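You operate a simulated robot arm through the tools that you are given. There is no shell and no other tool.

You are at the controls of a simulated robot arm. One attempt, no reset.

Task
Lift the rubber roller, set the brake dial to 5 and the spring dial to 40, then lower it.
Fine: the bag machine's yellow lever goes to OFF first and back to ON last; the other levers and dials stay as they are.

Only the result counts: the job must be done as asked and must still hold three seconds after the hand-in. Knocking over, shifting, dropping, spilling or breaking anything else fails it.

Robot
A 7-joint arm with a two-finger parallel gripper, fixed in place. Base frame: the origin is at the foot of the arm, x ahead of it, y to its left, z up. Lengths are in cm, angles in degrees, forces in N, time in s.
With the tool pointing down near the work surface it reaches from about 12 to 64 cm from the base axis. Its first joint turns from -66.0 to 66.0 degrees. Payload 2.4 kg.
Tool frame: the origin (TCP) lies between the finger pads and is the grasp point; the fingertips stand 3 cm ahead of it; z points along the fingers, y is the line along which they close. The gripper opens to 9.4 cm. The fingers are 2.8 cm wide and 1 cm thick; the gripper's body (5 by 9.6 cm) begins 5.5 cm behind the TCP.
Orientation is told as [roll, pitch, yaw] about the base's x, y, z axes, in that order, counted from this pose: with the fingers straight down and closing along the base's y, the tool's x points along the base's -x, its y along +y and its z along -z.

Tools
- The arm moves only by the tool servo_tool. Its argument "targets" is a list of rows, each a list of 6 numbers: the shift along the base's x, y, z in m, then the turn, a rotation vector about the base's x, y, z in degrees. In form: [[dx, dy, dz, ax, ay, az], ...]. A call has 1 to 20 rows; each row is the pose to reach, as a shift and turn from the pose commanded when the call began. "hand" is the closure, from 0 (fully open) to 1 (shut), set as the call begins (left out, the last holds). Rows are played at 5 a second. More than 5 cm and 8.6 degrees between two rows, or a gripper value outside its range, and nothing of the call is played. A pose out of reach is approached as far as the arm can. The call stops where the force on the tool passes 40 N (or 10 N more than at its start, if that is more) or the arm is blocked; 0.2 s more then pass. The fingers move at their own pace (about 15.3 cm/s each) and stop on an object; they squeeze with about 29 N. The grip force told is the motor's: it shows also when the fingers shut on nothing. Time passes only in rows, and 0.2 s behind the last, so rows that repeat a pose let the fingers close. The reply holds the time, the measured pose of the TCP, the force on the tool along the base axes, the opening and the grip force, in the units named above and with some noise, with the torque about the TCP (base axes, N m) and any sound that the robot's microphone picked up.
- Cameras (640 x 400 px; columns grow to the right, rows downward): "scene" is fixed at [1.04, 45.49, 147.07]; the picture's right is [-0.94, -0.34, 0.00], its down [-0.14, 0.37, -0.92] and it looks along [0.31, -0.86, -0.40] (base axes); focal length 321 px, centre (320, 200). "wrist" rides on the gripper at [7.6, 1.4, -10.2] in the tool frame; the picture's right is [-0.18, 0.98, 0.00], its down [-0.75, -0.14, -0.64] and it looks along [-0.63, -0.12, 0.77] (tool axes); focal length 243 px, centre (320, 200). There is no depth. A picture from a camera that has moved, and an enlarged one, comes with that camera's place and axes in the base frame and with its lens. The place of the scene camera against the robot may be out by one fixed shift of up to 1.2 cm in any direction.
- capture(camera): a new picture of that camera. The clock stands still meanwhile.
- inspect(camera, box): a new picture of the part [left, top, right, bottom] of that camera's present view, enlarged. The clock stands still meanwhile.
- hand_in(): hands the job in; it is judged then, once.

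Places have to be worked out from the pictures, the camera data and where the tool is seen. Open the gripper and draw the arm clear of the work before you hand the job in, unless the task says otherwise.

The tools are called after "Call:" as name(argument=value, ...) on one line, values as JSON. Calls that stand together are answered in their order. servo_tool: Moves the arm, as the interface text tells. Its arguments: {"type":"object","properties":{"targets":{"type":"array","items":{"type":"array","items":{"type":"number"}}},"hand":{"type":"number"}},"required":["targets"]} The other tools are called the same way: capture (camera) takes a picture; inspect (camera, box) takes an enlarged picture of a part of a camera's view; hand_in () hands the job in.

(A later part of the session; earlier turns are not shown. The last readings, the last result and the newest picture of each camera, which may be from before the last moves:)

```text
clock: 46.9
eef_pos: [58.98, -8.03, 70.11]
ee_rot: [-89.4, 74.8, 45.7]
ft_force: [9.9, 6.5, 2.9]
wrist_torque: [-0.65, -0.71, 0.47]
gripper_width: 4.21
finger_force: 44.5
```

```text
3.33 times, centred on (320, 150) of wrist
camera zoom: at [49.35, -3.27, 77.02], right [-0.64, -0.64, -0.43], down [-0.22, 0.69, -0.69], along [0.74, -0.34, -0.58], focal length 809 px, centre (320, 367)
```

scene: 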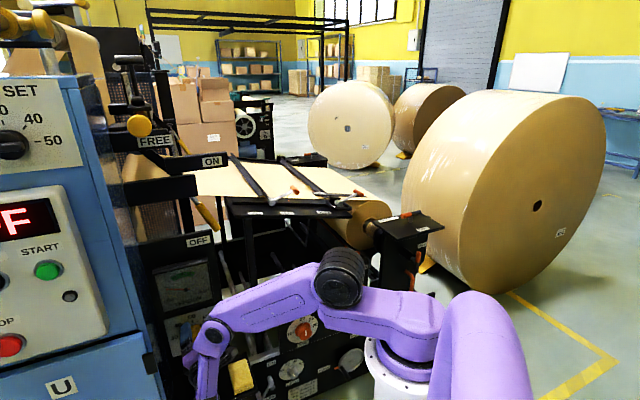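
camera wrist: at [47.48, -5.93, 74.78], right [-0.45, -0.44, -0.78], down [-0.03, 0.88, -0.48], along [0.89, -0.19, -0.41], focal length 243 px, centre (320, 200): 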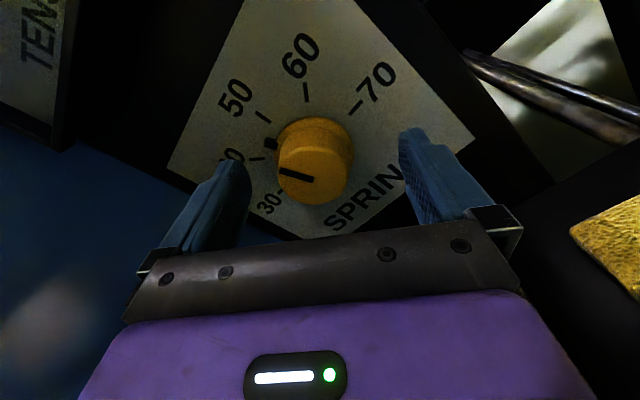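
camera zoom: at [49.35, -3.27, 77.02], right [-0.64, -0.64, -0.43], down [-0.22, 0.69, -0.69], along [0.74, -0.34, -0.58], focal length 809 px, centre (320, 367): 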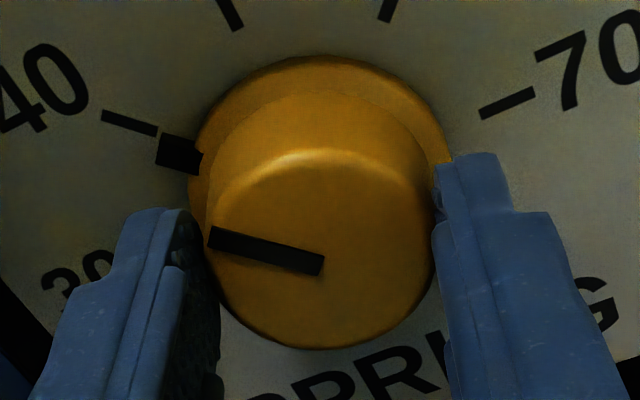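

The load is down to about 12 N and the pointer still lines up with 40. I'll open the fingers and look.

Call:
servo_tool(targets=[[0, 0, 0, 0, 0, 0], [0, 0, 0, 0, 0, 0]], hand=0)

Call:
inspect(camera="wrist", box=[224, 80, 416, 200])

Call:
capture(camera="wrist")

```text
clock: 47.5
eef_pos: [58.88, -8.12, 70.03]
ee_rot: [-89.3, 74.8, 45.5]
ft_force: [-0.4, 0.1, -0.4]
wrist_torque: [-0.02, 0.0, 0.01]
gripper_width: 9.41
finger_force: 0.1
```

```text
3.33 times, centred on (320, 140) of wrist
camera zoom: at [49.29, -3.31, 77.01], right [-0.64, -0.63, -0.43], down [-0.22, 0.69, -0.69], along [0.74, -0.35, -0.58], focal length 809 px, centre (320, 400)
```

zoom: 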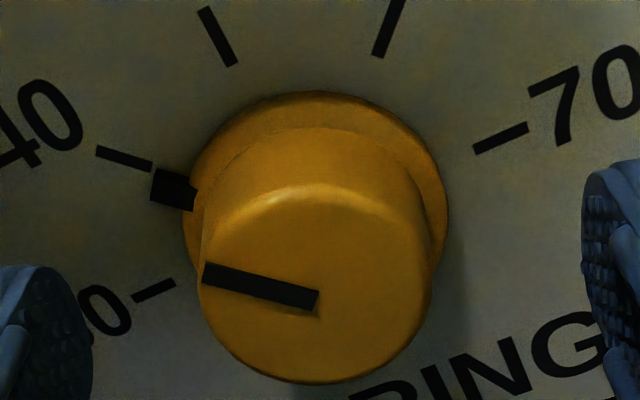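

```text
taken
camera wrist: at [49.29, -3.31, 77.01], right [-0.64, -0.63, -0.43], down [-0.22, 0.69, -0.69], along [0.74, -0.35, -0.58], focal length 243 px, centre (320, 200)
```

wrist: 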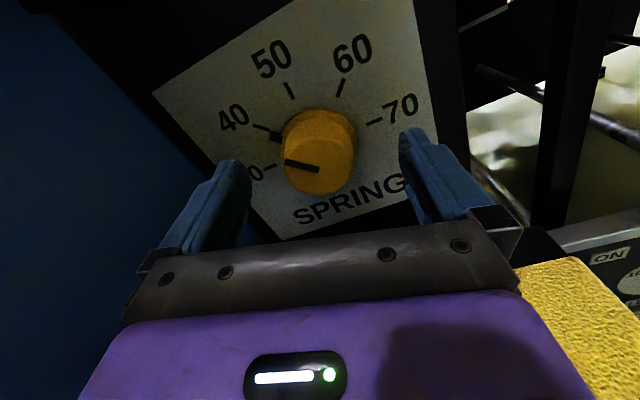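

Pointer projects to about -46° from top, i.e. 40 within half a division. I'll back straight off, roll to upright, and confirm the reading from farther away.

Call:
servo_tool(targets=[[-0.02, 0.02, 0, 0, 0, 0], [-0.04, 0.04, 0, 0, 0, 0], [-0.06, 0.06, 0, 0, 0, 0], [-0.075, 0.075, 0.01, -5, 5, 0], [-0.08, 0.08, 0.02, -10, 10, 0]])

Call:
capture(camera="wrist")

Call:
inspect(camera="wrist", box=[240, 20, 400, 120])

Call:
capture(camera="scene")

Call:
inspect(camera="scene", box=[160, 305, 224, 345])

```text
clock: 48.7
eef_pos: [50.98, 0.03, 72.07]
ee_rot: [-86.1, 89.0, 48.9]
ft_force: [0.4, 0.1, -0.4]
wrist_torque: [-0.01, -0.02, 0.01]
gripper_width: 9.39
finger_force: 0.1
```

```text
taken
camera wrist: at [42.59, 6.14, 79.63], right [-0.69, -0.69, -0.2], down [-0.34, 0.56, -0.75], along [0.63, -0.45, -0.63], focal length 243 px, centre (320, 200)
```

wrist: 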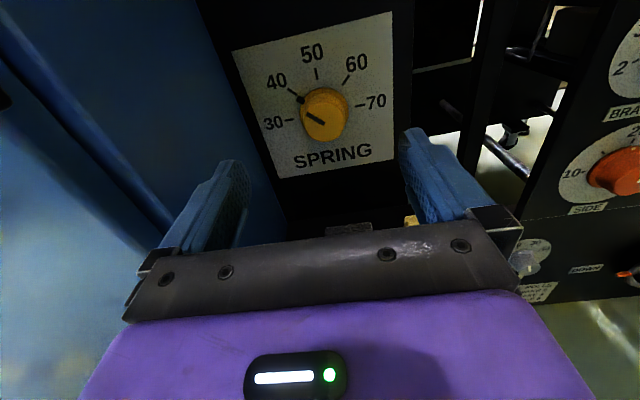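

```text
4.00 times, centred on (320, 70) of wrist
camera zoom: at [42.59, 6.14, 79.63], right [-0.69, -0.69, -0.2], down [-0.34, 0.56, -0.75], along [0.63, -0.45, -0.63], focal length 970 px, centre (320, 720)
```

zoom: 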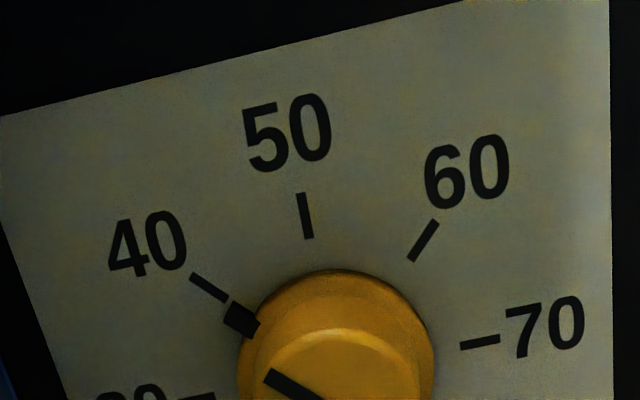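

```text
taken
```

scene: 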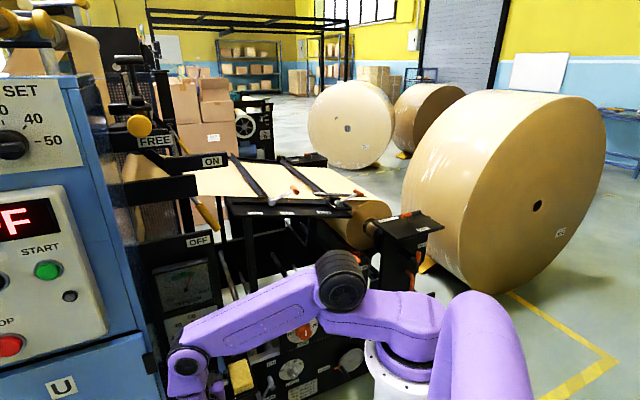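

```text
10.00 times, centred on (192, 325) of scene
camera zoom: at [1.04, 45.49, 147.07], right [-0.94, -0.34, 0.0], down [-0.14, 0.37, -0.92], along [0.31, -0.86, -0.4], focal length 3210 px, centre (1600, -1050)
```

zoom: 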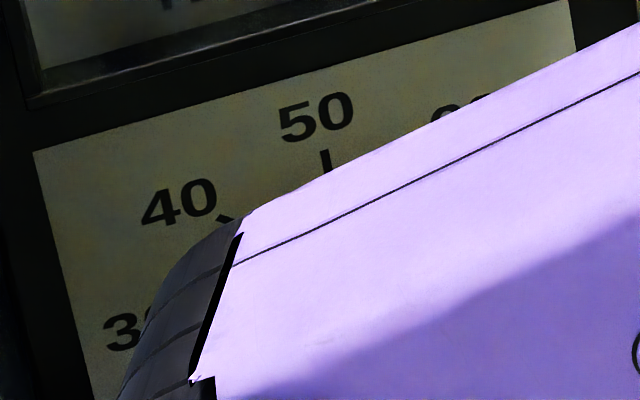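

The spring pointer lines up with the 40 tick. Now the BRAKE dial (about e=-2.3, z=70): I'll travel sideways in front of the machine to (31.3,-28,70.5), fingers open, stopping about 7 cm before the knob.

Call:
servo_tool(targets=[[-0.02, -0.028, -0.001, 0, 0, 0], [-0.039, -0.056, -0.003, 0, 0, 0], [-0.059, -0.084, -0.005, 0, 0, 0], [-0.079, -0.112, -0.006, 0, 0, 0], [-0.099, -0.14, -0.008, 0, 0, 0], [-0.118, -0.169, -0.01, 0, 0, 0], [-0.138, -0.197, -0.011, 0, 0, 0], [-0.158, -0.225, -0.013, 0, 0, 0], [-0.177, -0.253, -0.015, 0, 0, 0], [-0.197, -0.281, -0.016, 0, 0, 0]])

Call:
capture(camera="wrist")

Call:
capture(camera="scene")

```text
clock: 50.9
eef_pos: [32.18, -27.82, 71.77]
ee_rot: [-78.4, 88.9, 56.4]
ft_force: [-0.4, 0.8, 0.7]
wrist_torque: [0.0, -0.02, 0.0]
gripper_width: 9.41
finger_force: 0.0
out of reach, approached as far as the arm can: row 9, 10
```

```text
taken
camera wrist: at [23.73, -21.74, 79.31], right [-0.69, -0.69, -0.2], down [-0.34, 0.57, -0.75], along [0.63, -0.45, -0.63], focal length 243 px, centre (320, 200)
```

wrist: 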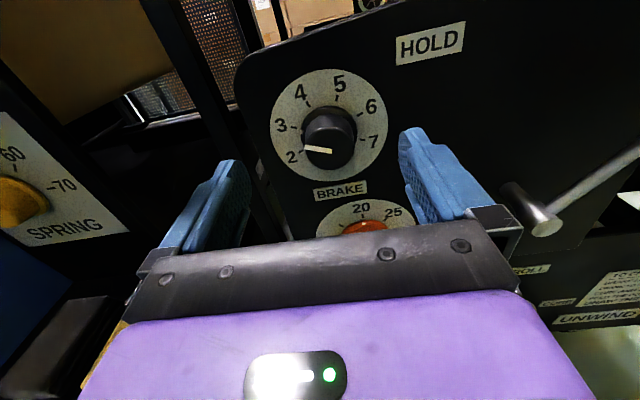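

```text
taken
```

scene: 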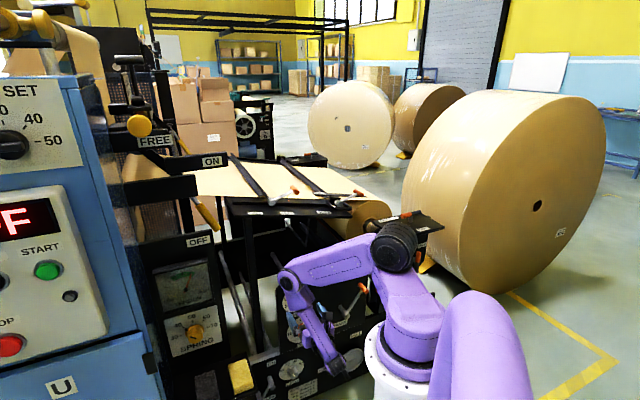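

Stopped at (32.2,-27.8,71.8), a fold limit of the arm, but the brake dial is right ahead. I'll enlarge to read it and check centring.

Call:
inspect(camera="wrist", box=[250, 60, 410, 160])

Call:
inspect(camera="wrist", box=[250, 90, 410, 190])

Call:
servo_tool(targets=[[0, 0, 0, 0, 0, 0]])

```text
4.00 times, centred on (330, 110) of wrist
camera zoom: at [23.73, -21.74, 79.31], right [-0.69, -0.69, -0.2], down [-0.34, 0.57, -0.75], along [0.63, -0.45, -0.63], focal length 970 px, centre (280, 560)
```

zoom: 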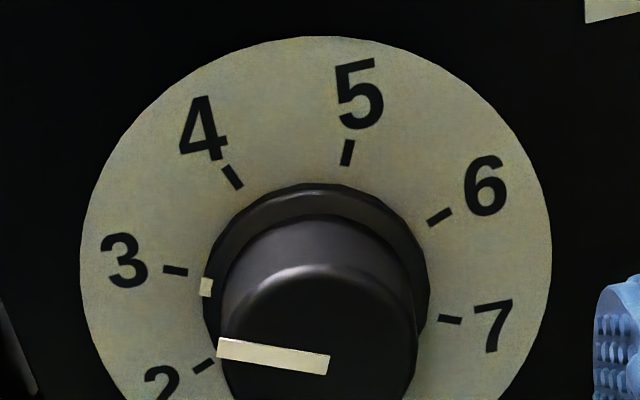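

```text
4.00 times, centred on (330, 140) of wrist
camera zoom: at [23.73, -21.74, 79.31], right [-0.69, -0.69, -0.2], down [-0.34, 0.57, -0.75], along [0.63, -0.45, -0.63], focal length 970 px, centre (280, 440)
```

zoom: 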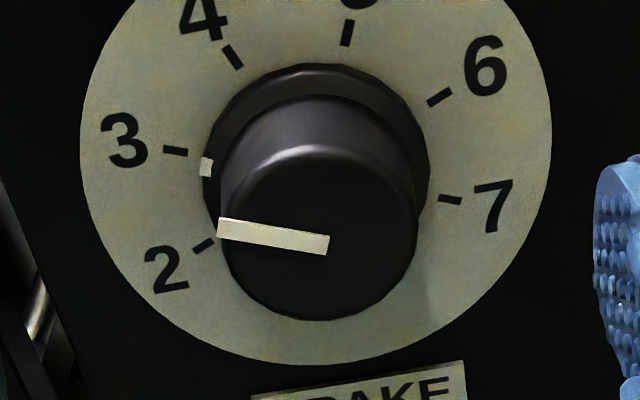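

```text
clock: 51.3
eef_pos: [32.02, -27.79, 71.76]
ee_rot: [-78.2, 88.9, 56.6]
ft_force: [-0.1, 0.4, -0.8]
wrist_torque: [0.0, -0.01, 0.0]
gripper_width: 9.4
finger_force: 0.1
```

Ticks project to 45° per unit around the centre (e=-2.42, z=69.92); the pointer stands at -68°, i.e. exactly 3, so 5 is 90° clockwise. I'll move forward to 4 cm short of gripping depth and centre on the knob.

Call:
servo_tool(targets=[[0.007, -0.012, -0.008, 0, 0, 0], [0.014, -0.0228, -0.0184, 0, 0, 0]])

Call:
servo_tool(targets=[[0, 0, 0, 0, 0, 0]])

Call:
capture(camera="wrist")

```text
clock: 51.9
eef_pos: [33.97, -30.23, 70.71]
ee_rot: [-82.6, 88.9, 52.4]
ft_force: [0.1, 0.1, -0.6]
wrist_torque: [0.0, -0.02, -0.02]
gripper_width: 9.38
finger_force: 0.1
out of reach, approached as far as the arm can: row 1, 2
```

```text
clock: 52.3
eef_pos: [33.89, -30.43, 70.86]
ee_rot: [-82.9, 88.9, 52.1]
ft_force: [-0.3, 0.1, -0.1]
wrist_torque: [-0.02, -0.04, -0.01]
gripper_width: 9.38
finger_force: 0.2
```

```text
taken
camera wrist: at [25.55, -24.2, 78.3], right [-0.69, -0.69, -0.2], down [-0.34, 0.57, -0.75], along [0.63, -0.45, -0.63], focal length 243 px, centre (320, 200)
```

wrist: 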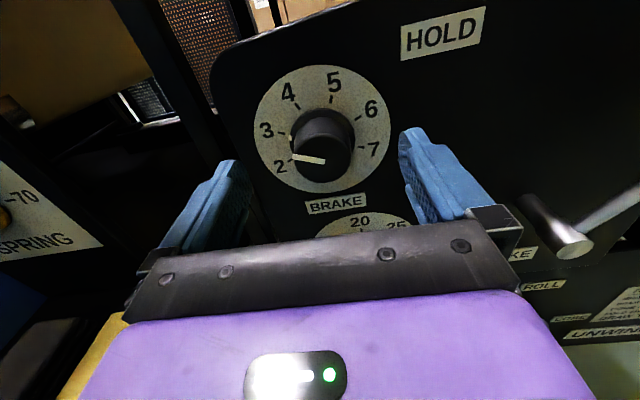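

The fold limit still keeps me about 0.9 cm high, but it eases as I go forward; lateral position is good (e=-2.55). I'll advance to gripping depth while lowering, fingers straddling the knob.

Call:
servo_tool(targets=[[0.009, -0.01, -0.003, 0, 0, 0], [0.0175, -0.0193, -0.009, 0, 0, 0], [0.0175, -0.0193, -0.009, 0, 0, 0]])

Call:
capture(camera="wrist")

Call:
inspect(camera="wrist", box=[224, 80, 416, 200])

Call:
servo_tool(targets=[[0, 0, 0, 0, 0, 0]])

Call:
capture(camera="scene")

```text
clock: 53.1
eef_pos: [35.72, -32.14, 70.05]
ee_rot: [-81.5, 88.9, 53.5]
ft_force: [0.1, 0.8, 0.2]
wrist_torque: [0.01, -0.02, -0.03]
gripper_width: 9.41
finger_force: 0.0
```

```text
taken
camera wrist: at [27.33, -25.97, 77.52], right [-0.69, -0.69, -0.2], down [-0.35, 0.57, -0.75], along [0.63, -0.45, -0.63], focal length 243 px, centre (320, 200)
```

wrist: 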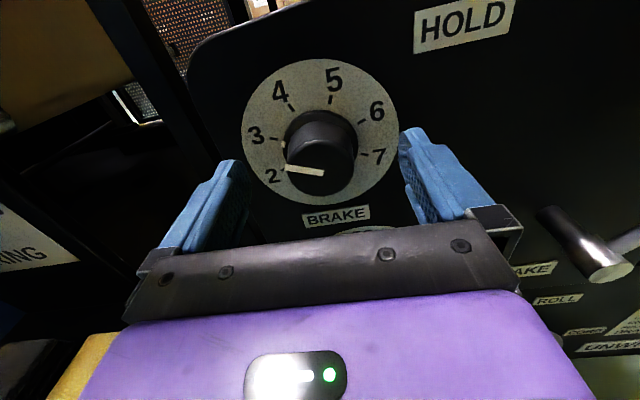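

```text
3.33 times, centred on (320, 140) of wrist
camera zoom: at [27.33, -25.97, 77.52], right [-0.69, -0.69, -0.2], down [-0.35, 0.57, -0.75], along [0.63, -0.45, -0.63], focal length 809 px, centre (320, 400)
```

zoom: 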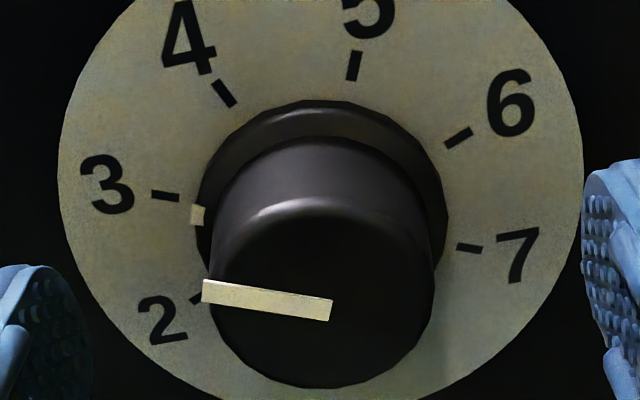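

```text
clock: 53.5
eef_pos: [35.75, -32.09, 69.94]
ee_rot: [-82.7, 88.9, 52.2]
ft_force: [-0.2, 0.8, -0.3]
wrist_torque: [-0.01, -0.02, -0.03]
gripper_width: 9.41
finger_force: 0.0
```

```text
taken
```

scene: 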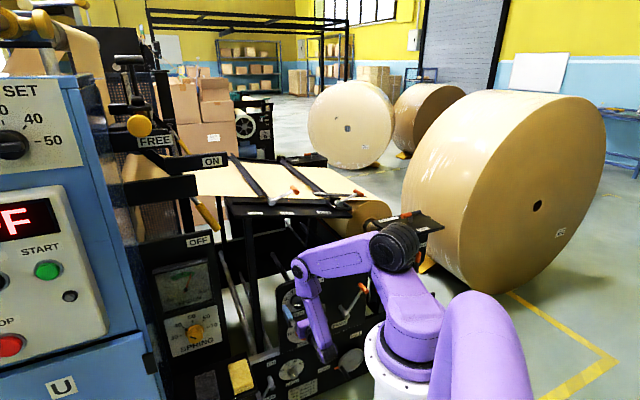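

Now at (35.7,-32.1,70.0), the knob is well centred between the fingers and the pose is fully reachable. I'll make a 0.1 cm centring tweak and close the fingers on it.

Call:
servo_tool(targets=[[0.0007, -0.0021, 0, 0, 0, 0], [0.0007, -0.0021, 0, 0, 0, 0]])

Call:
servo_tool(targets=[[0, 0, 0, 0, 0, 0], [0, 0, 0, 0, 0, 0], [0, 0, 0, 0, 0, 0]], hand=1)

Call:
inspect(camera="wrist", box=[224, 80, 416, 200])

```text
clock: 54.1
eef_pos: [35.78, -32.28, 69.98]
ee_rot: [-82.4, 88.9, 52.8]
ft_force: [-0.9, 0.8, 0.0]
wrist_torque: [0.0, 0.0, -0.02]
gripper_width: 9.38
finger_force: 0.1
out of reach, approached as far as the arm can: row 1, 2
```

```text
clock: 54.9
eef_pos: [35.74, -32.18, 70.05]
ee_rot: [-83.1, 88.9, 52.0]
ft_force: [6.2, 4.2, -2.2]
wrist_torque: [0.01, 0.03, 0.21]
gripper_width: 4.04
finger_force: 45.1
```

```text
3.33 times, centred on (320, 140) of wrist
camera zoom: at [27.42, -26.16, 77.49], right [-0.69, -0.69, -0.2], down [-0.35, 0.56, -0.75], along [0.63, -0.45, -0.63], focal length 809 px, centre (320, 400)
```

zoom: 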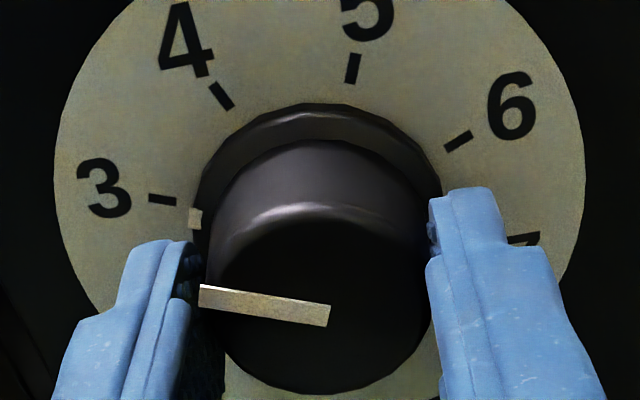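

Gripped at 4.0 cm with little side load. Turning the brake knob clockwise by 45° first.

Call:
servo_tool(targets=[[0, 0, 0, 3.54, -3.54, 0], [0, 0, 0, 7.07, -7.07, 0], [0, 0, 0, 10.6, -10.6, 0], [0, 0, 0, 14.1, -14.1, 0], [0, 0, 0, 17.7, -17.7, 0], [0, 0, 0, 21.2, -21.2, 0], [0, 0, 0, 24.7, -24.7, 0], [0, 0, 0, 28.3, -28.3, 0], [0, 0, 0, 31.8, -31.8, 0]])

Call:
capture(camera="wrist")

Call:
inspect(camera="wrist", box=[224, 80, 416, 200])

```text
clock: 56.9
eef_pos: [35.73, -32.21, 69.97]
ee_rot: [-89.8, 43.8, 45.4]
ft_force: [7.2, 19.4, -3.6]
wrist_torque: [-0.37, -0.37, 0.11]
gripper_width: 4.03
finger_force: 45.4
```

```text
taken
camera wrist: at [23.95, -29.65, 74.16], right [-0.39, -0.39, -0.84], down [-0.01, 0.91, -0.42], along [0.92, -0.16, -0.35], focal length 243 px, centre (320, 200)
```

wrist: 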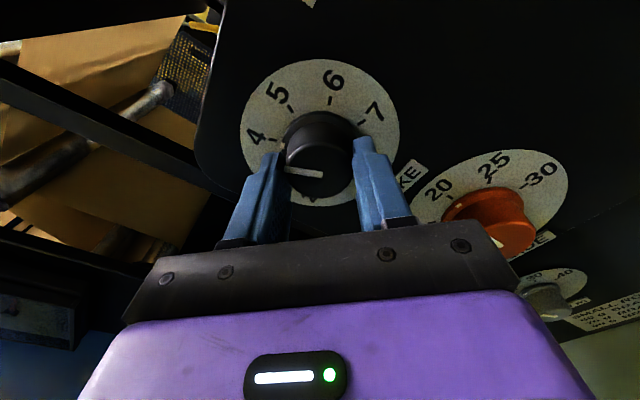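

```text
3.33 times, centred on (320, 140) of wrist
camera zoom: at [23.95, -29.65, 74.16], right [-0.39, -0.39, -0.84], down [-0.01, 0.91, -0.42], along [0.92, -0.16, -0.35], focal length 809 px, centre (320, 400)
```

zoom: 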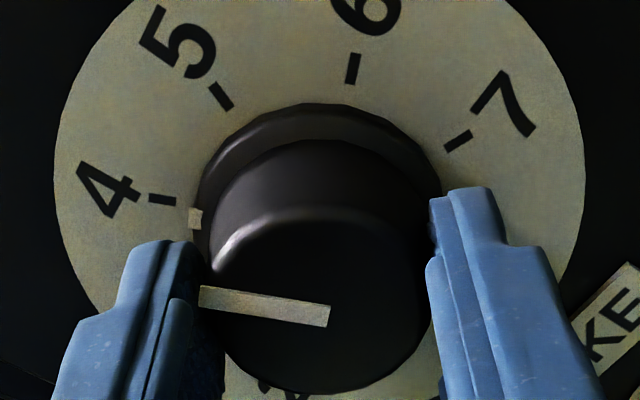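

The pointer is now at 4 exactly; the knob follows the tool one-to-one. I'll ease slightly left to cut the side load and turn another 45° clockwise.

Call:
servo_tool(targets=[[0.001, 0.001, 0, 0, 0, 0], [0.001, 0.001, 0, 3.54, -3.54, 0], [0.001, 0.001, 0, 7.07, -7.07, 0], [0.001, 0.001, 0, 10.6, -10.6, 0], [0.001, 0.001, 0, 14.1, -14.1, 0], [0.001, 0.001, 0, 17.7, -17.7, 0], [0.001, 0.001, 0, 21.2, -21.2, 0], [0.001, 0.001, 0, 24.7, -24.7, 0], [0.001, 0.001, 0, 28.3, -28.3, 0], [0.001, 0.001, 0, 31.8, -31.8, 0]])

Call:
capture(camera="wrist")

Call:
inspect(camera="wrist", box=[224, 80, 416, 200])

```text
clock: 59.1
eef_pos: [35.88, -32.21, 69.99]
ee_rot: [-89.8, -1.2, 45.1]
ft_force: [3.0, 7.4, -10.3]
wrist_torque: [0.29, 0.31, 0.23]
gripper_width: 4.01
finger_force: 44.6
```

```text
taken
camera wrist: at [23.18, -30.37, 68.37], right [0.14, 0.14, -0.98], down [0.08, 0.98, 0.16], along [0.99, -0.1, 0.13], focal length 243 px, centre (320, 200)
```

wrist: 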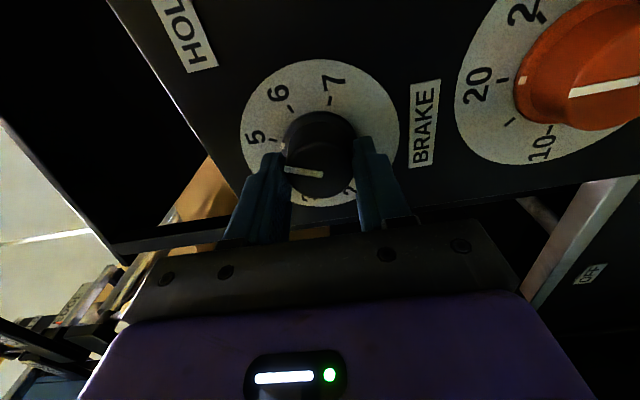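

```text
3.33 times, centred on (320, 140) of wrist
camera zoom: at [23.18, -30.37, 68.37], right [0.14, 0.14, -0.98], down [0.08, 0.98, 0.16], along [0.99, -0.1, 0.13], focal length 809 px, centre (320, 400)
```

zoom: 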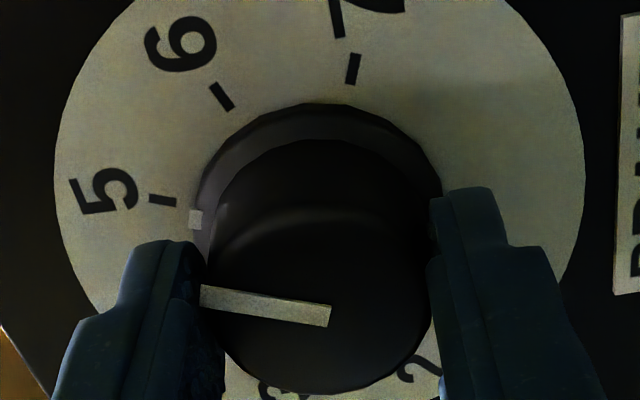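

The pointer stands at 5. I'll relieve the residual load (a touch down and left), then open the fingers.

Call:
servo_tool(targets=[[0.0004, 0.0004, -0.001, 0, 0, 0], [0.0004, 0.0004, -0.001, 0, 0, 0]])

Call:
servo_tool(targets=[[0, 0, 0, 0, 0, 0], [0, 0, 0, 0, 0, 0]], hand=0)

Call:
inspect(camera="wrist", box=[224, 80, 416, 200])

```text
clock: 59.7
eef_pos: [35.8, -32.2, 69.97]
ee_rot: [-90.0, -1.0, 45.1]
ft_force: [-5.0, 7.2, -1.5]
wrist_torque: [0.05, 0.02, 0.6]
gripper_width: 4.03
finger_force: 45.2
```

```text
clock: 60.3
eef_pos: [35.91, -32.16, 69.93]
ee_rot: [-90.1, -1.0, 45.1]
ft_force: [0.6, 0.0, 0.8]
wrist_torque: [0.05, 0.01, -0.01]
gripper_width: 9.39
finger_force: 0.1
```

```text
3.33 times, centred on (320, 140) of wrist
camera zoom: at [23.24, -30.37, 68.34], right [0.14, 0.14, -0.98], down [0.08, 0.98, 0.15], along [0.99, -0.1, 0.13], focal length 809 px, centre (320, 400)
```

zoom: 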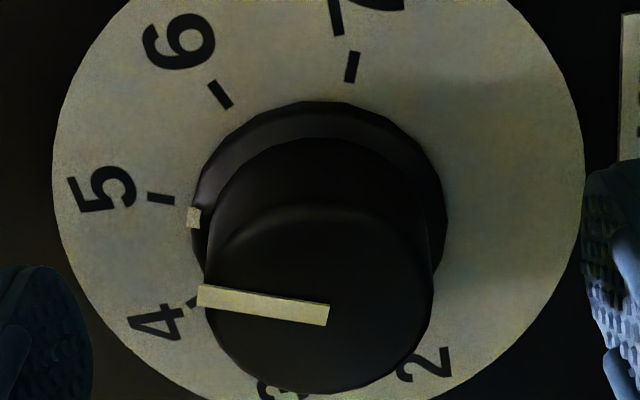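

The brake pointer stays at 5 after release. I'll back straight off 5 cm and check both dials before heading to the lever.

Call:
servo_tool(targets=[[-0.012, 0.012, 0, 0, 0, 0], [-0.024, 0.024, 0.002, 0, 0, 0], [-0.034, 0.034, 0.006, 0, 0, 0]])

Call:
capture(camera="wrist")

Call:
inspect(camera="wrist", box=[224, 60, 416, 180])

Call:
capture(camera="scene")

```text
clock: 61.1
eef_pos: [32.73, -28.77, 71.32]
ee_rot: [-89.9, -1.0, 45.0]
ft_force: [-0.6, -0.1, 0.2]
wrist_torque: [-0.01, 0.01, -0.02]
gripper_width: 9.4
finger_force: 0.0
out of reach, approached as far as the arm can: row 1, 2, 3
```

```text
taken
camera wrist: at [20.18, -26.93, 69.77], right [0.14, 0.14, -0.98], down [0.08, 0.98, 0.16], along [0.99, -0.1, 0.13], focal length 243 px, centre (320, 200)
```

wrist: 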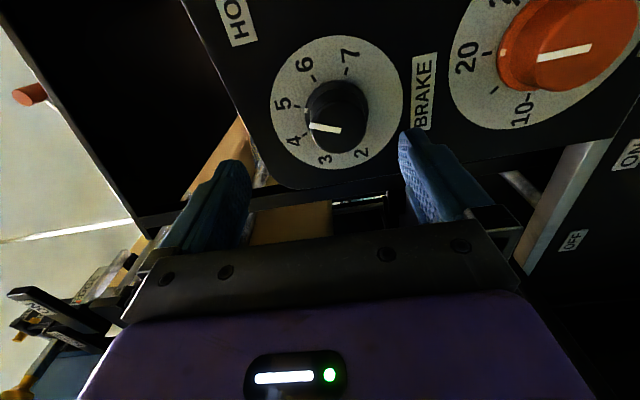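

```text
3.33 times, centred on (320, 120) of wrist
camera zoom: at [20.18, -26.93, 69.77], right [0.14, 0.14, -0.98], down [0.08, 0.98, 0.16], along [0.99, -0.1, 0.13], focal length 809 px, centre (320, 467)
```

zoom: 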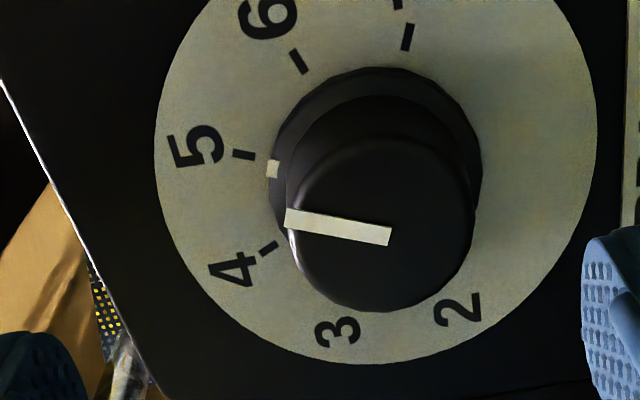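

```text
taken
```

scene: 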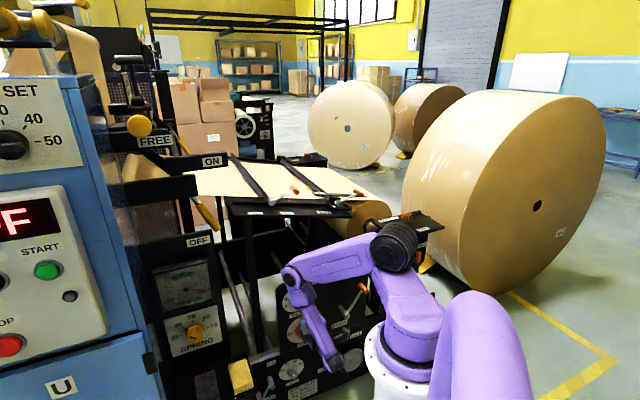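

Brake pointer confirmed at 5. Now I'll close the fingers, roll back upright and move up to in front of the gap between the OFF panel and the bar, left of the lever, keeping clear of the panel.

Call:
servo_tool(targets=[[0.014, 0.027, 0.015, -5.36, 5.36, 0], [0.028, 0.054, 0.029, -10.7, 10.7, 0], [0.042, 0.081, 0.044, -16.1, 16.1, 0], [0.056, 0.108, 0.058, -21.4, 21.4, 0], [0.07, 0.135, 0.073, -26.8, 26.8, 0], [0.083, 0.161, 0.087, -32.2, 32.2, 0], [0.098, 0.166, 0.123, -37.5, 37.5, 0], [0.113, 0.17, 0.159, -42.9, 42.9, 0], [0.128, 0.175, 0.194, -48.2, 48.2, 0], [0.143, 0.18, 0.23, -53.6, 53.6, 0], [0.158, 0.185, 0.265, -59, 59, 0], [0.173, 0.189, 0.301, -64.3, 64.3, 0], [0.187, 0.194, 0.337, -64.3, 64.3, 0]], hand=1)

Call:
capture(camera="wrist")

Call:
capture(camera="scene")

```text
clock: 63.9
eef_pos: [51.51, -9.6, 105.04]
ee_rot: [20.4, 90.0, 155.4]
ft_force: [0.5, -0.6, 0.0]
wrist_torque: [-0.01, -0.03, 0.0]
gripper_width: 0.0
finger_force: 29.5
```

```text
taken
camera wrist: at [43.27, -3.32, 112.54], right [-0.7, -0.69, -0.18], down [-0.36, 0.55, -0.75], along [0.62, -0.46, -0.63], focal length 243 px, centre (320, 200)
```

wrist: 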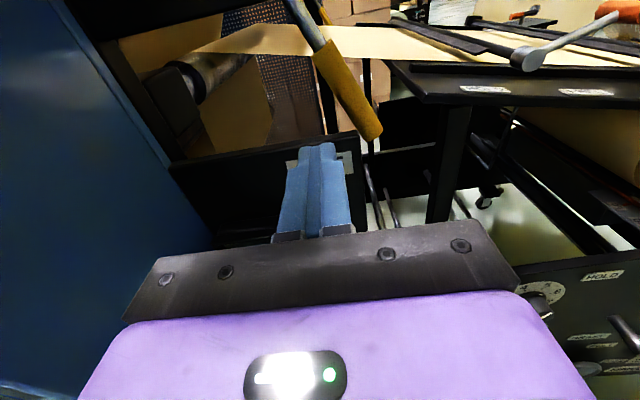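

```text
taken
```

scene: 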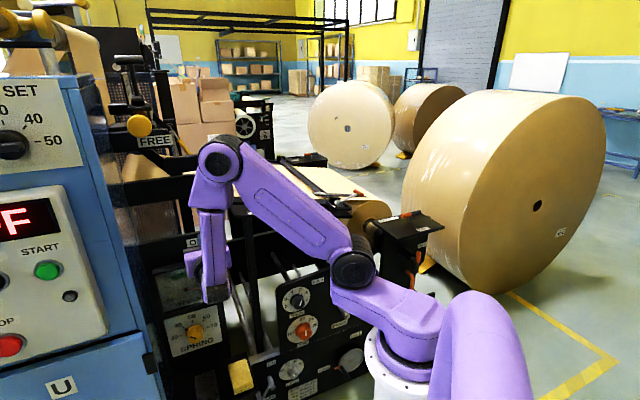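

I'm in front of the gap with a clear view of the lever at OFF. I'll enlarge to measure the lever, the panel's top edge and anything behind.

Call:
inspect(camera="wrist", box=[140, 0, 420, 175])

Call:
inspect(camera="wrist", box=[250, 60, 410, 160])

Call:
inspect(camera="scene", box=[270, 285, 318, 315])

Call:
inspect(camera="scene", box=[165, 305, 229, 345])

```text
2.29 times, centred on (280, 88) of wrist
camera zoom: at [43.27, -3.32, 112.54], right [-0.7, -0.69, -0.18], down [-0.36, 0.55, -0.75], along [0.62, -0.46, -0.63], focal length 555 px, centre (411, 457)
```

zoom: 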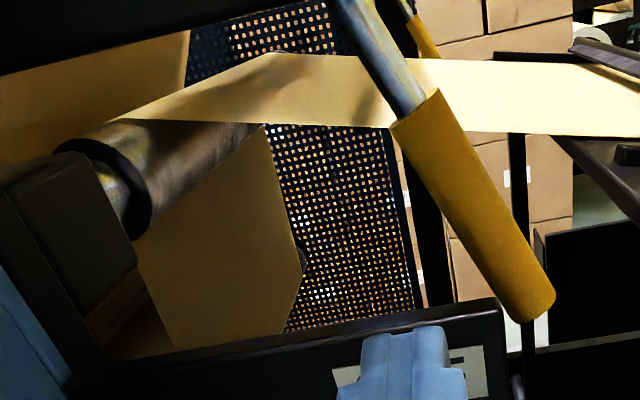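

```text
4.00 times, centred on (330, 110) of wrist
camera zoom: at [43.27, -3.32, 112.54], right [-0.7, -0.69, -0.18], down [-0.36, 0.55, -0.75], along [0.62, -0.46, -0.63], focal length 970 px, centre (280, 560)
```

zoom: 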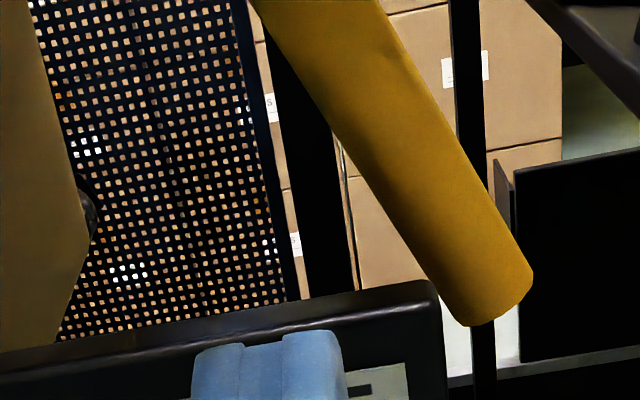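

```text
13.33 times, centred on (294, 300) of scene
camera zoom: at [1.04, 45.49, 147.07], right [-0.94, -0.34, 0.0], down [-0.14, 0.37, -0.92], along [0.31, -0.86, -0.4], focal length 4280 px, centre (667, -1133)
```

zoom: 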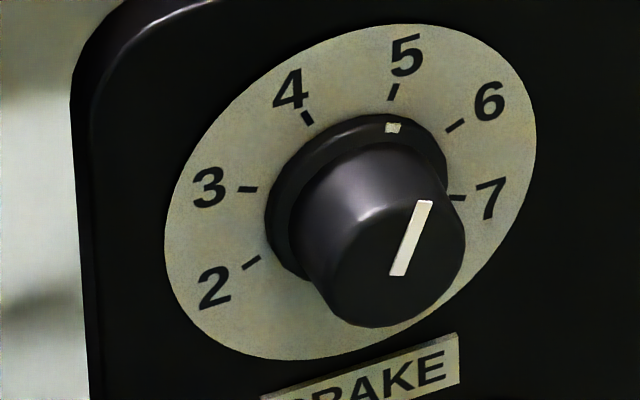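

```text
10.00 times, centred on (197, 325) of scene
camera zoom: at [1.04, 45.49, 147.07], right [-0.94, -0.34, 0.0], down [-0.14, 0.37, -0.92], along [0.31, -0.86, -0.4], focal length 3210 px, centre (1550, -1050)
```

zoom: 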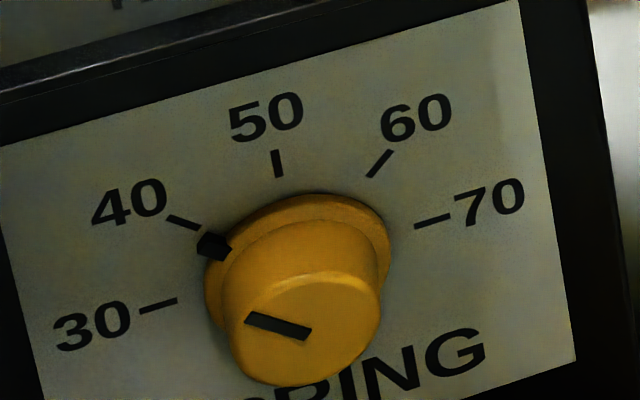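

Both dials read correctly from the scene camera too (brake 5, spring 40). The lever axis is at about 63° with its tip at (e=-24.2, z=100), panel top at z=103.3, right edge e=-26.5; nothing sits in the gap left of the sleeve. I'll shift to e=-31.3, z=106.3 and advance the closed fingers through the gap, 1.5 cm left of the sleeve.

Call:
servo_tool(targets=[[0.0118, 0.0118, 0.0126, 0, 0, 0], [0.0118, 0.0118, 0.0126, 0, 0, 0], [0.0368, -0.0132, 0.0126, 0, 0, 0], [0.0618, -0.0382, 0.0126, 0, 0, 0], [0.0818, -0.0582, 0.0126, 0, 0, 0], [0.1016, -0.078, 0.0126, 0, 0, 0]])

Call:
capture(camera="wrist")

Call:
capture(camera="scene")

```text
clock: 65.3
eef_pos: [61.48, -17.4, 106.38]
ee_rot: [-30.7, 89.9, 104.1]
ft_force: [-0.2, 0.6, 0.2]
wrist_torque: [-0.02, 0.01, 0.01]
gripper_width: 0.01
finger_force: 28.8
```

```text
taken
camera wrist: at [53.2, -11.22, 113.93], right [-0.7, -0.69, -0.18], down [-0.35, 0.56, -0.75], along [0.63, -0.46, -0.63], focal length 243 px, centre (320, 200)
```

wrist: 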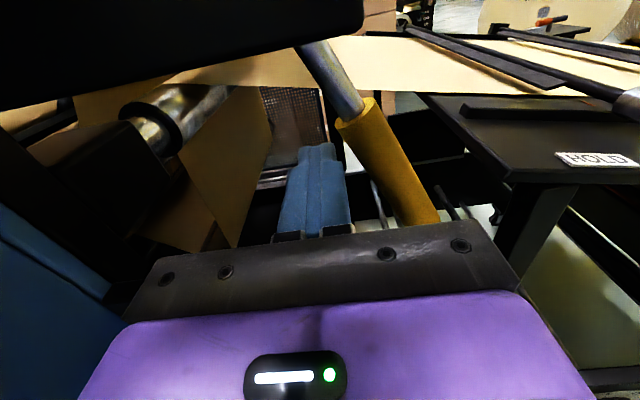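

```text
taken
```

scene: 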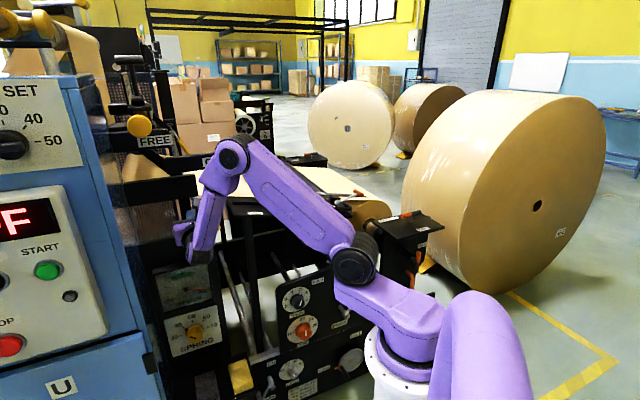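

Fingers are through the gap just left of the sleeve with zero force. Now I'll push right and up along the lever's arc, first to about 30°.

Call:
servo_tool(targets=[[-0.0054, -0.0054, -0.004, 0, 0, 0], [-0.0132, -0.0132, -0.0028, 0, 0, 0], [-0.0205, -0.0205, 0.0012, 0, 0, 0], [-0.026, -0.026, 0.0052, 0, 0, 0], [-0.0316, -0.0316, 0.0096, 0, 0, 0], [-0.0366, -0.0366, 0.0152, 0, 0, 0], [-0.0415, -0.0415, 0.021, 0, 0, 0]])

Call:
capture(camera="wrist")

Call:
inspect(camera="scene", box=[110, 100, 270, 200])

```text
clock: 66.9
eef_pos: [57.44, -21.7, 108.29]
ee_rot: [-18.5, 89.8, 116.2]
ft_force: [2.6, 5.7, -1.8]
wrist_torque: [-0.04, 0.07, 0.11]
gripper_width: 0.02
finger_force: 29.1
```

```text
taken
camera wrist: at [49.2, -15.31, 115.92], right [-0.7, -0.69, -0.18], down [-0.35, 0.56, -0.75], along [0.62, -0.46, -0.63], focal length 243 px, centre (320, 200)
```

wrist: 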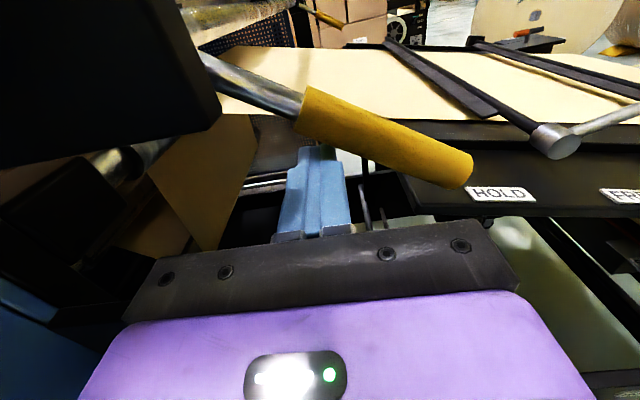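

```text
4.00 times, centred on (190, 150) of scene
camera zoom: at [1.05, 45.5, 147.07], right [-0.94, -0.34, 0.0], down [-0.14, 0.37, -0.92], along [0.31, -0.86, -0.4], focal length 1284 px, centre (840, 400)
```

zoom: 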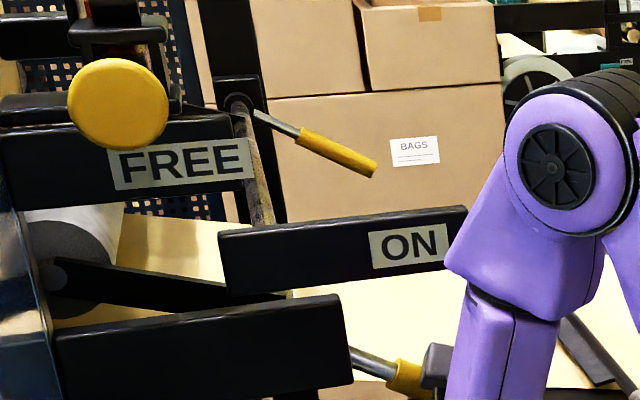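

The lever follows (now about 30°) and the roller is coming down. Continuing the arc to about 5°.

Call:
servo_tool(targets=[[-0.0044, -0.0044, 0.0086, 0, 0, 0], [-0.0084, -0.0084, 0.016, 0, 0, 0], [-0.012, -0.012, 0.024, 0, 0, 0], [-0.0151, -0.0151, 0.0326, 0, 0, 0], [-0.0175, -0.0175, 0.0416, 0, 0, 0]])

Call:
capture(camera="wrist")

Call:
inspect(camera="scene", box=[110, 100, 270, 200])

```text
clock: 68.1
eef_pos: [55.67, -23.43, 112.67]
ee_rot: [-124.4, 89.8, 10.1]
ft_force: [-0.4, -0.6, 0.3]
wrist_torque: [0.02, 0.0, 0.05]
gripper_width: 0.0
finger_force: 28.9
```

```text
taken
camera wrist: at [47.42, -17.18, 120.16], right [-0.7, -0.69, -0.19], down [-0.35, 0.56, -0.75], along [0.62, -0.46, -0.63], focal length 243 px, centre (320, 200)
```

wrist: 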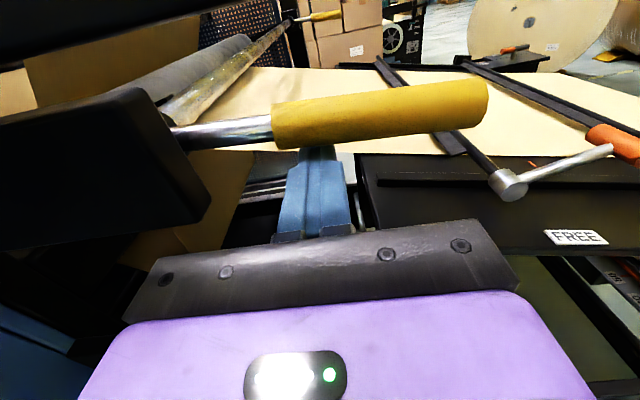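

```text
4.00 times, centred on (190, 150) of scene
camera zoom: at [1.04, 45.49, 147.07], right [-0.94, -0.34, 0.0], down [-0.14, 0.37, -0.92], along [0.31, -0.86, -0.4], focal length 1284 px, centre (840, 400)
```

zoom: 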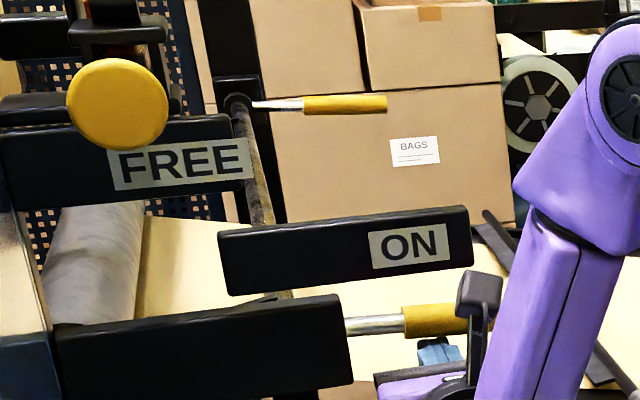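

The lever is a few degrees short of its first position (the far handle's tip is slightly lower than before). I'll push up in small 0.3 cm steps until the ON stop is felt.

Call:
servo_tool(targets=[[-0.0007, -0.0007, 0.003, 0, 0, 0], [-0.0012, -0.0012, 0.006, 0, 0, 0], [-0.0016, -0.0016, 0.009, 0, 0, 0], [-0.0018, -0.0018, 0.0115, 0, 0, 0]])

Call:
capture(camera="wrist")

Call:
inspect(camera="scene", box=[110, 110, 270, 210])

```text
clock: 69.1
eef_pos: [55.64, -23.36, 113.46]
ee_rot: [5.9, 89.5, 140.9]
ft_force: [4.7, -1.9, -12.8]
wrist_torque: [0.25, 0.27, 0.14]
gripper_width: 0.01
finger_force: 29.0
```

```text
taken
camera wrist: at [47.4, -17.18, 121.05], right [-0.7, -0.69, -0.18], down [-0.36, 0.56, -0.75], along [0.62, -0.46, -0.64], focal length 243 px, centre (320, 200)
```

wrist: 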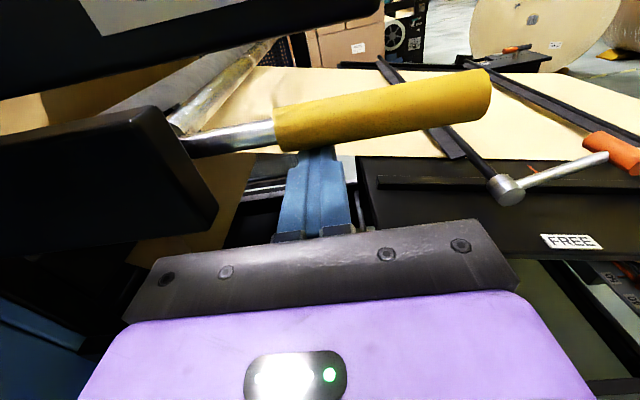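

```text
4.00 times, centred on (190, 160) of scene
camera zoom: at [1.08, 45.47, 147.08], right [-0.94, -0.34, 0.0], down [-0.14, 0.37, -0.92], along [0.31, -0.86, -0.4], focal length 1284 px, centre (840, 360)
```

zoom: 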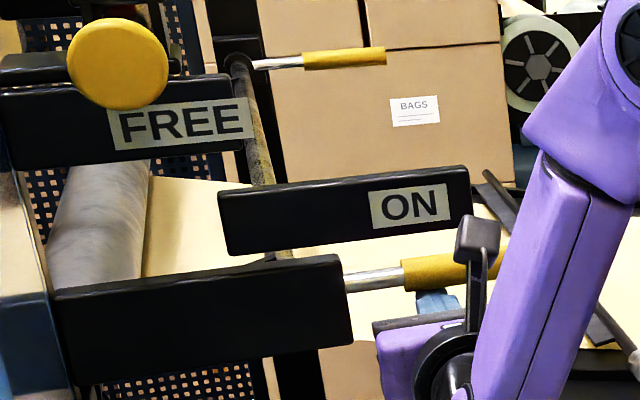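

The far handle and roller match the very first picture, and the lever bears on its ON stop (12.8 N). I'll lower the fingers off the handle and withdraw straight back.

Call:
servo_tool(targets=[[0, 0, -0.007, 0, 0, 0], [0, 0, -0.014, 0, 0, 0], [-0.025, 0.025, -0.014, 0, 0, 0], [-0.055, 0.055, -0.014, 0, 0, 0], [-0.085, 0.085, -0.014, 0, 0, 0], [-0.11, 0.11, -0.01, 0, 0, 0]])

Call:
capture(camera="wrist")

Call:
capture(camera="scene")

Call:
inspect(camera="scene", box=[110, 110, 270, 210])

```text
clock: 70.5
eef_pos: [44.55, -12.46, 112.68]
ee_rot: [-64.8, 89.8, 70.0]
ft_force: [-0.5, 0.7, 0.2]
wrist_torque: [0.0, 0.01, -0.01]
gripper_width: 0.0
finger_force: 29.0
```

```text
taken
camera wrist: at [36.36, -6.3, 120.23], right [-0.7, -0.69, -0.19], down [-0.35, 0.56, -0.75], along [0.62, -0.46, -0.63], focal length 243 px, centre (320, 200)
```

wrist: 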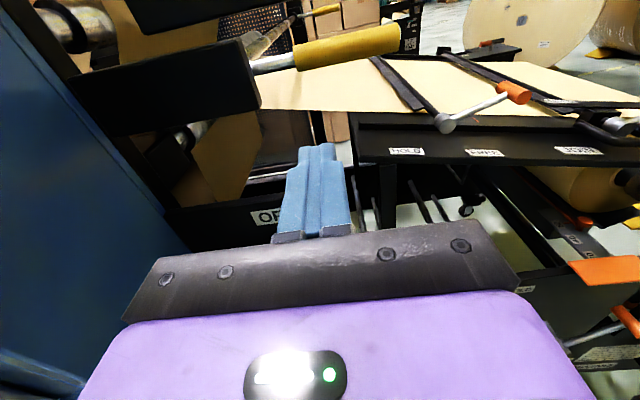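

```text
taken
```

scene: 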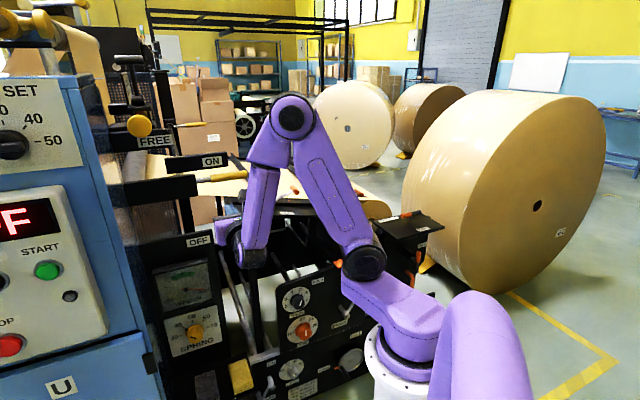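

```text
4.00 times, centred on (190, 160) of scene
camera zoom: at [1.04, 45.49, 147.07], right [-0.94, -0.34, 0.0], down [-0.14, 0.37, -0.92], along [0.31, -0.86, -0.4], focal length 1284 px, centre (840, 360)
```

zoom: 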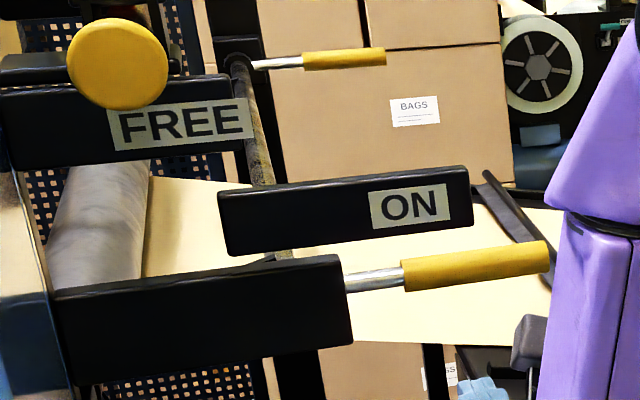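

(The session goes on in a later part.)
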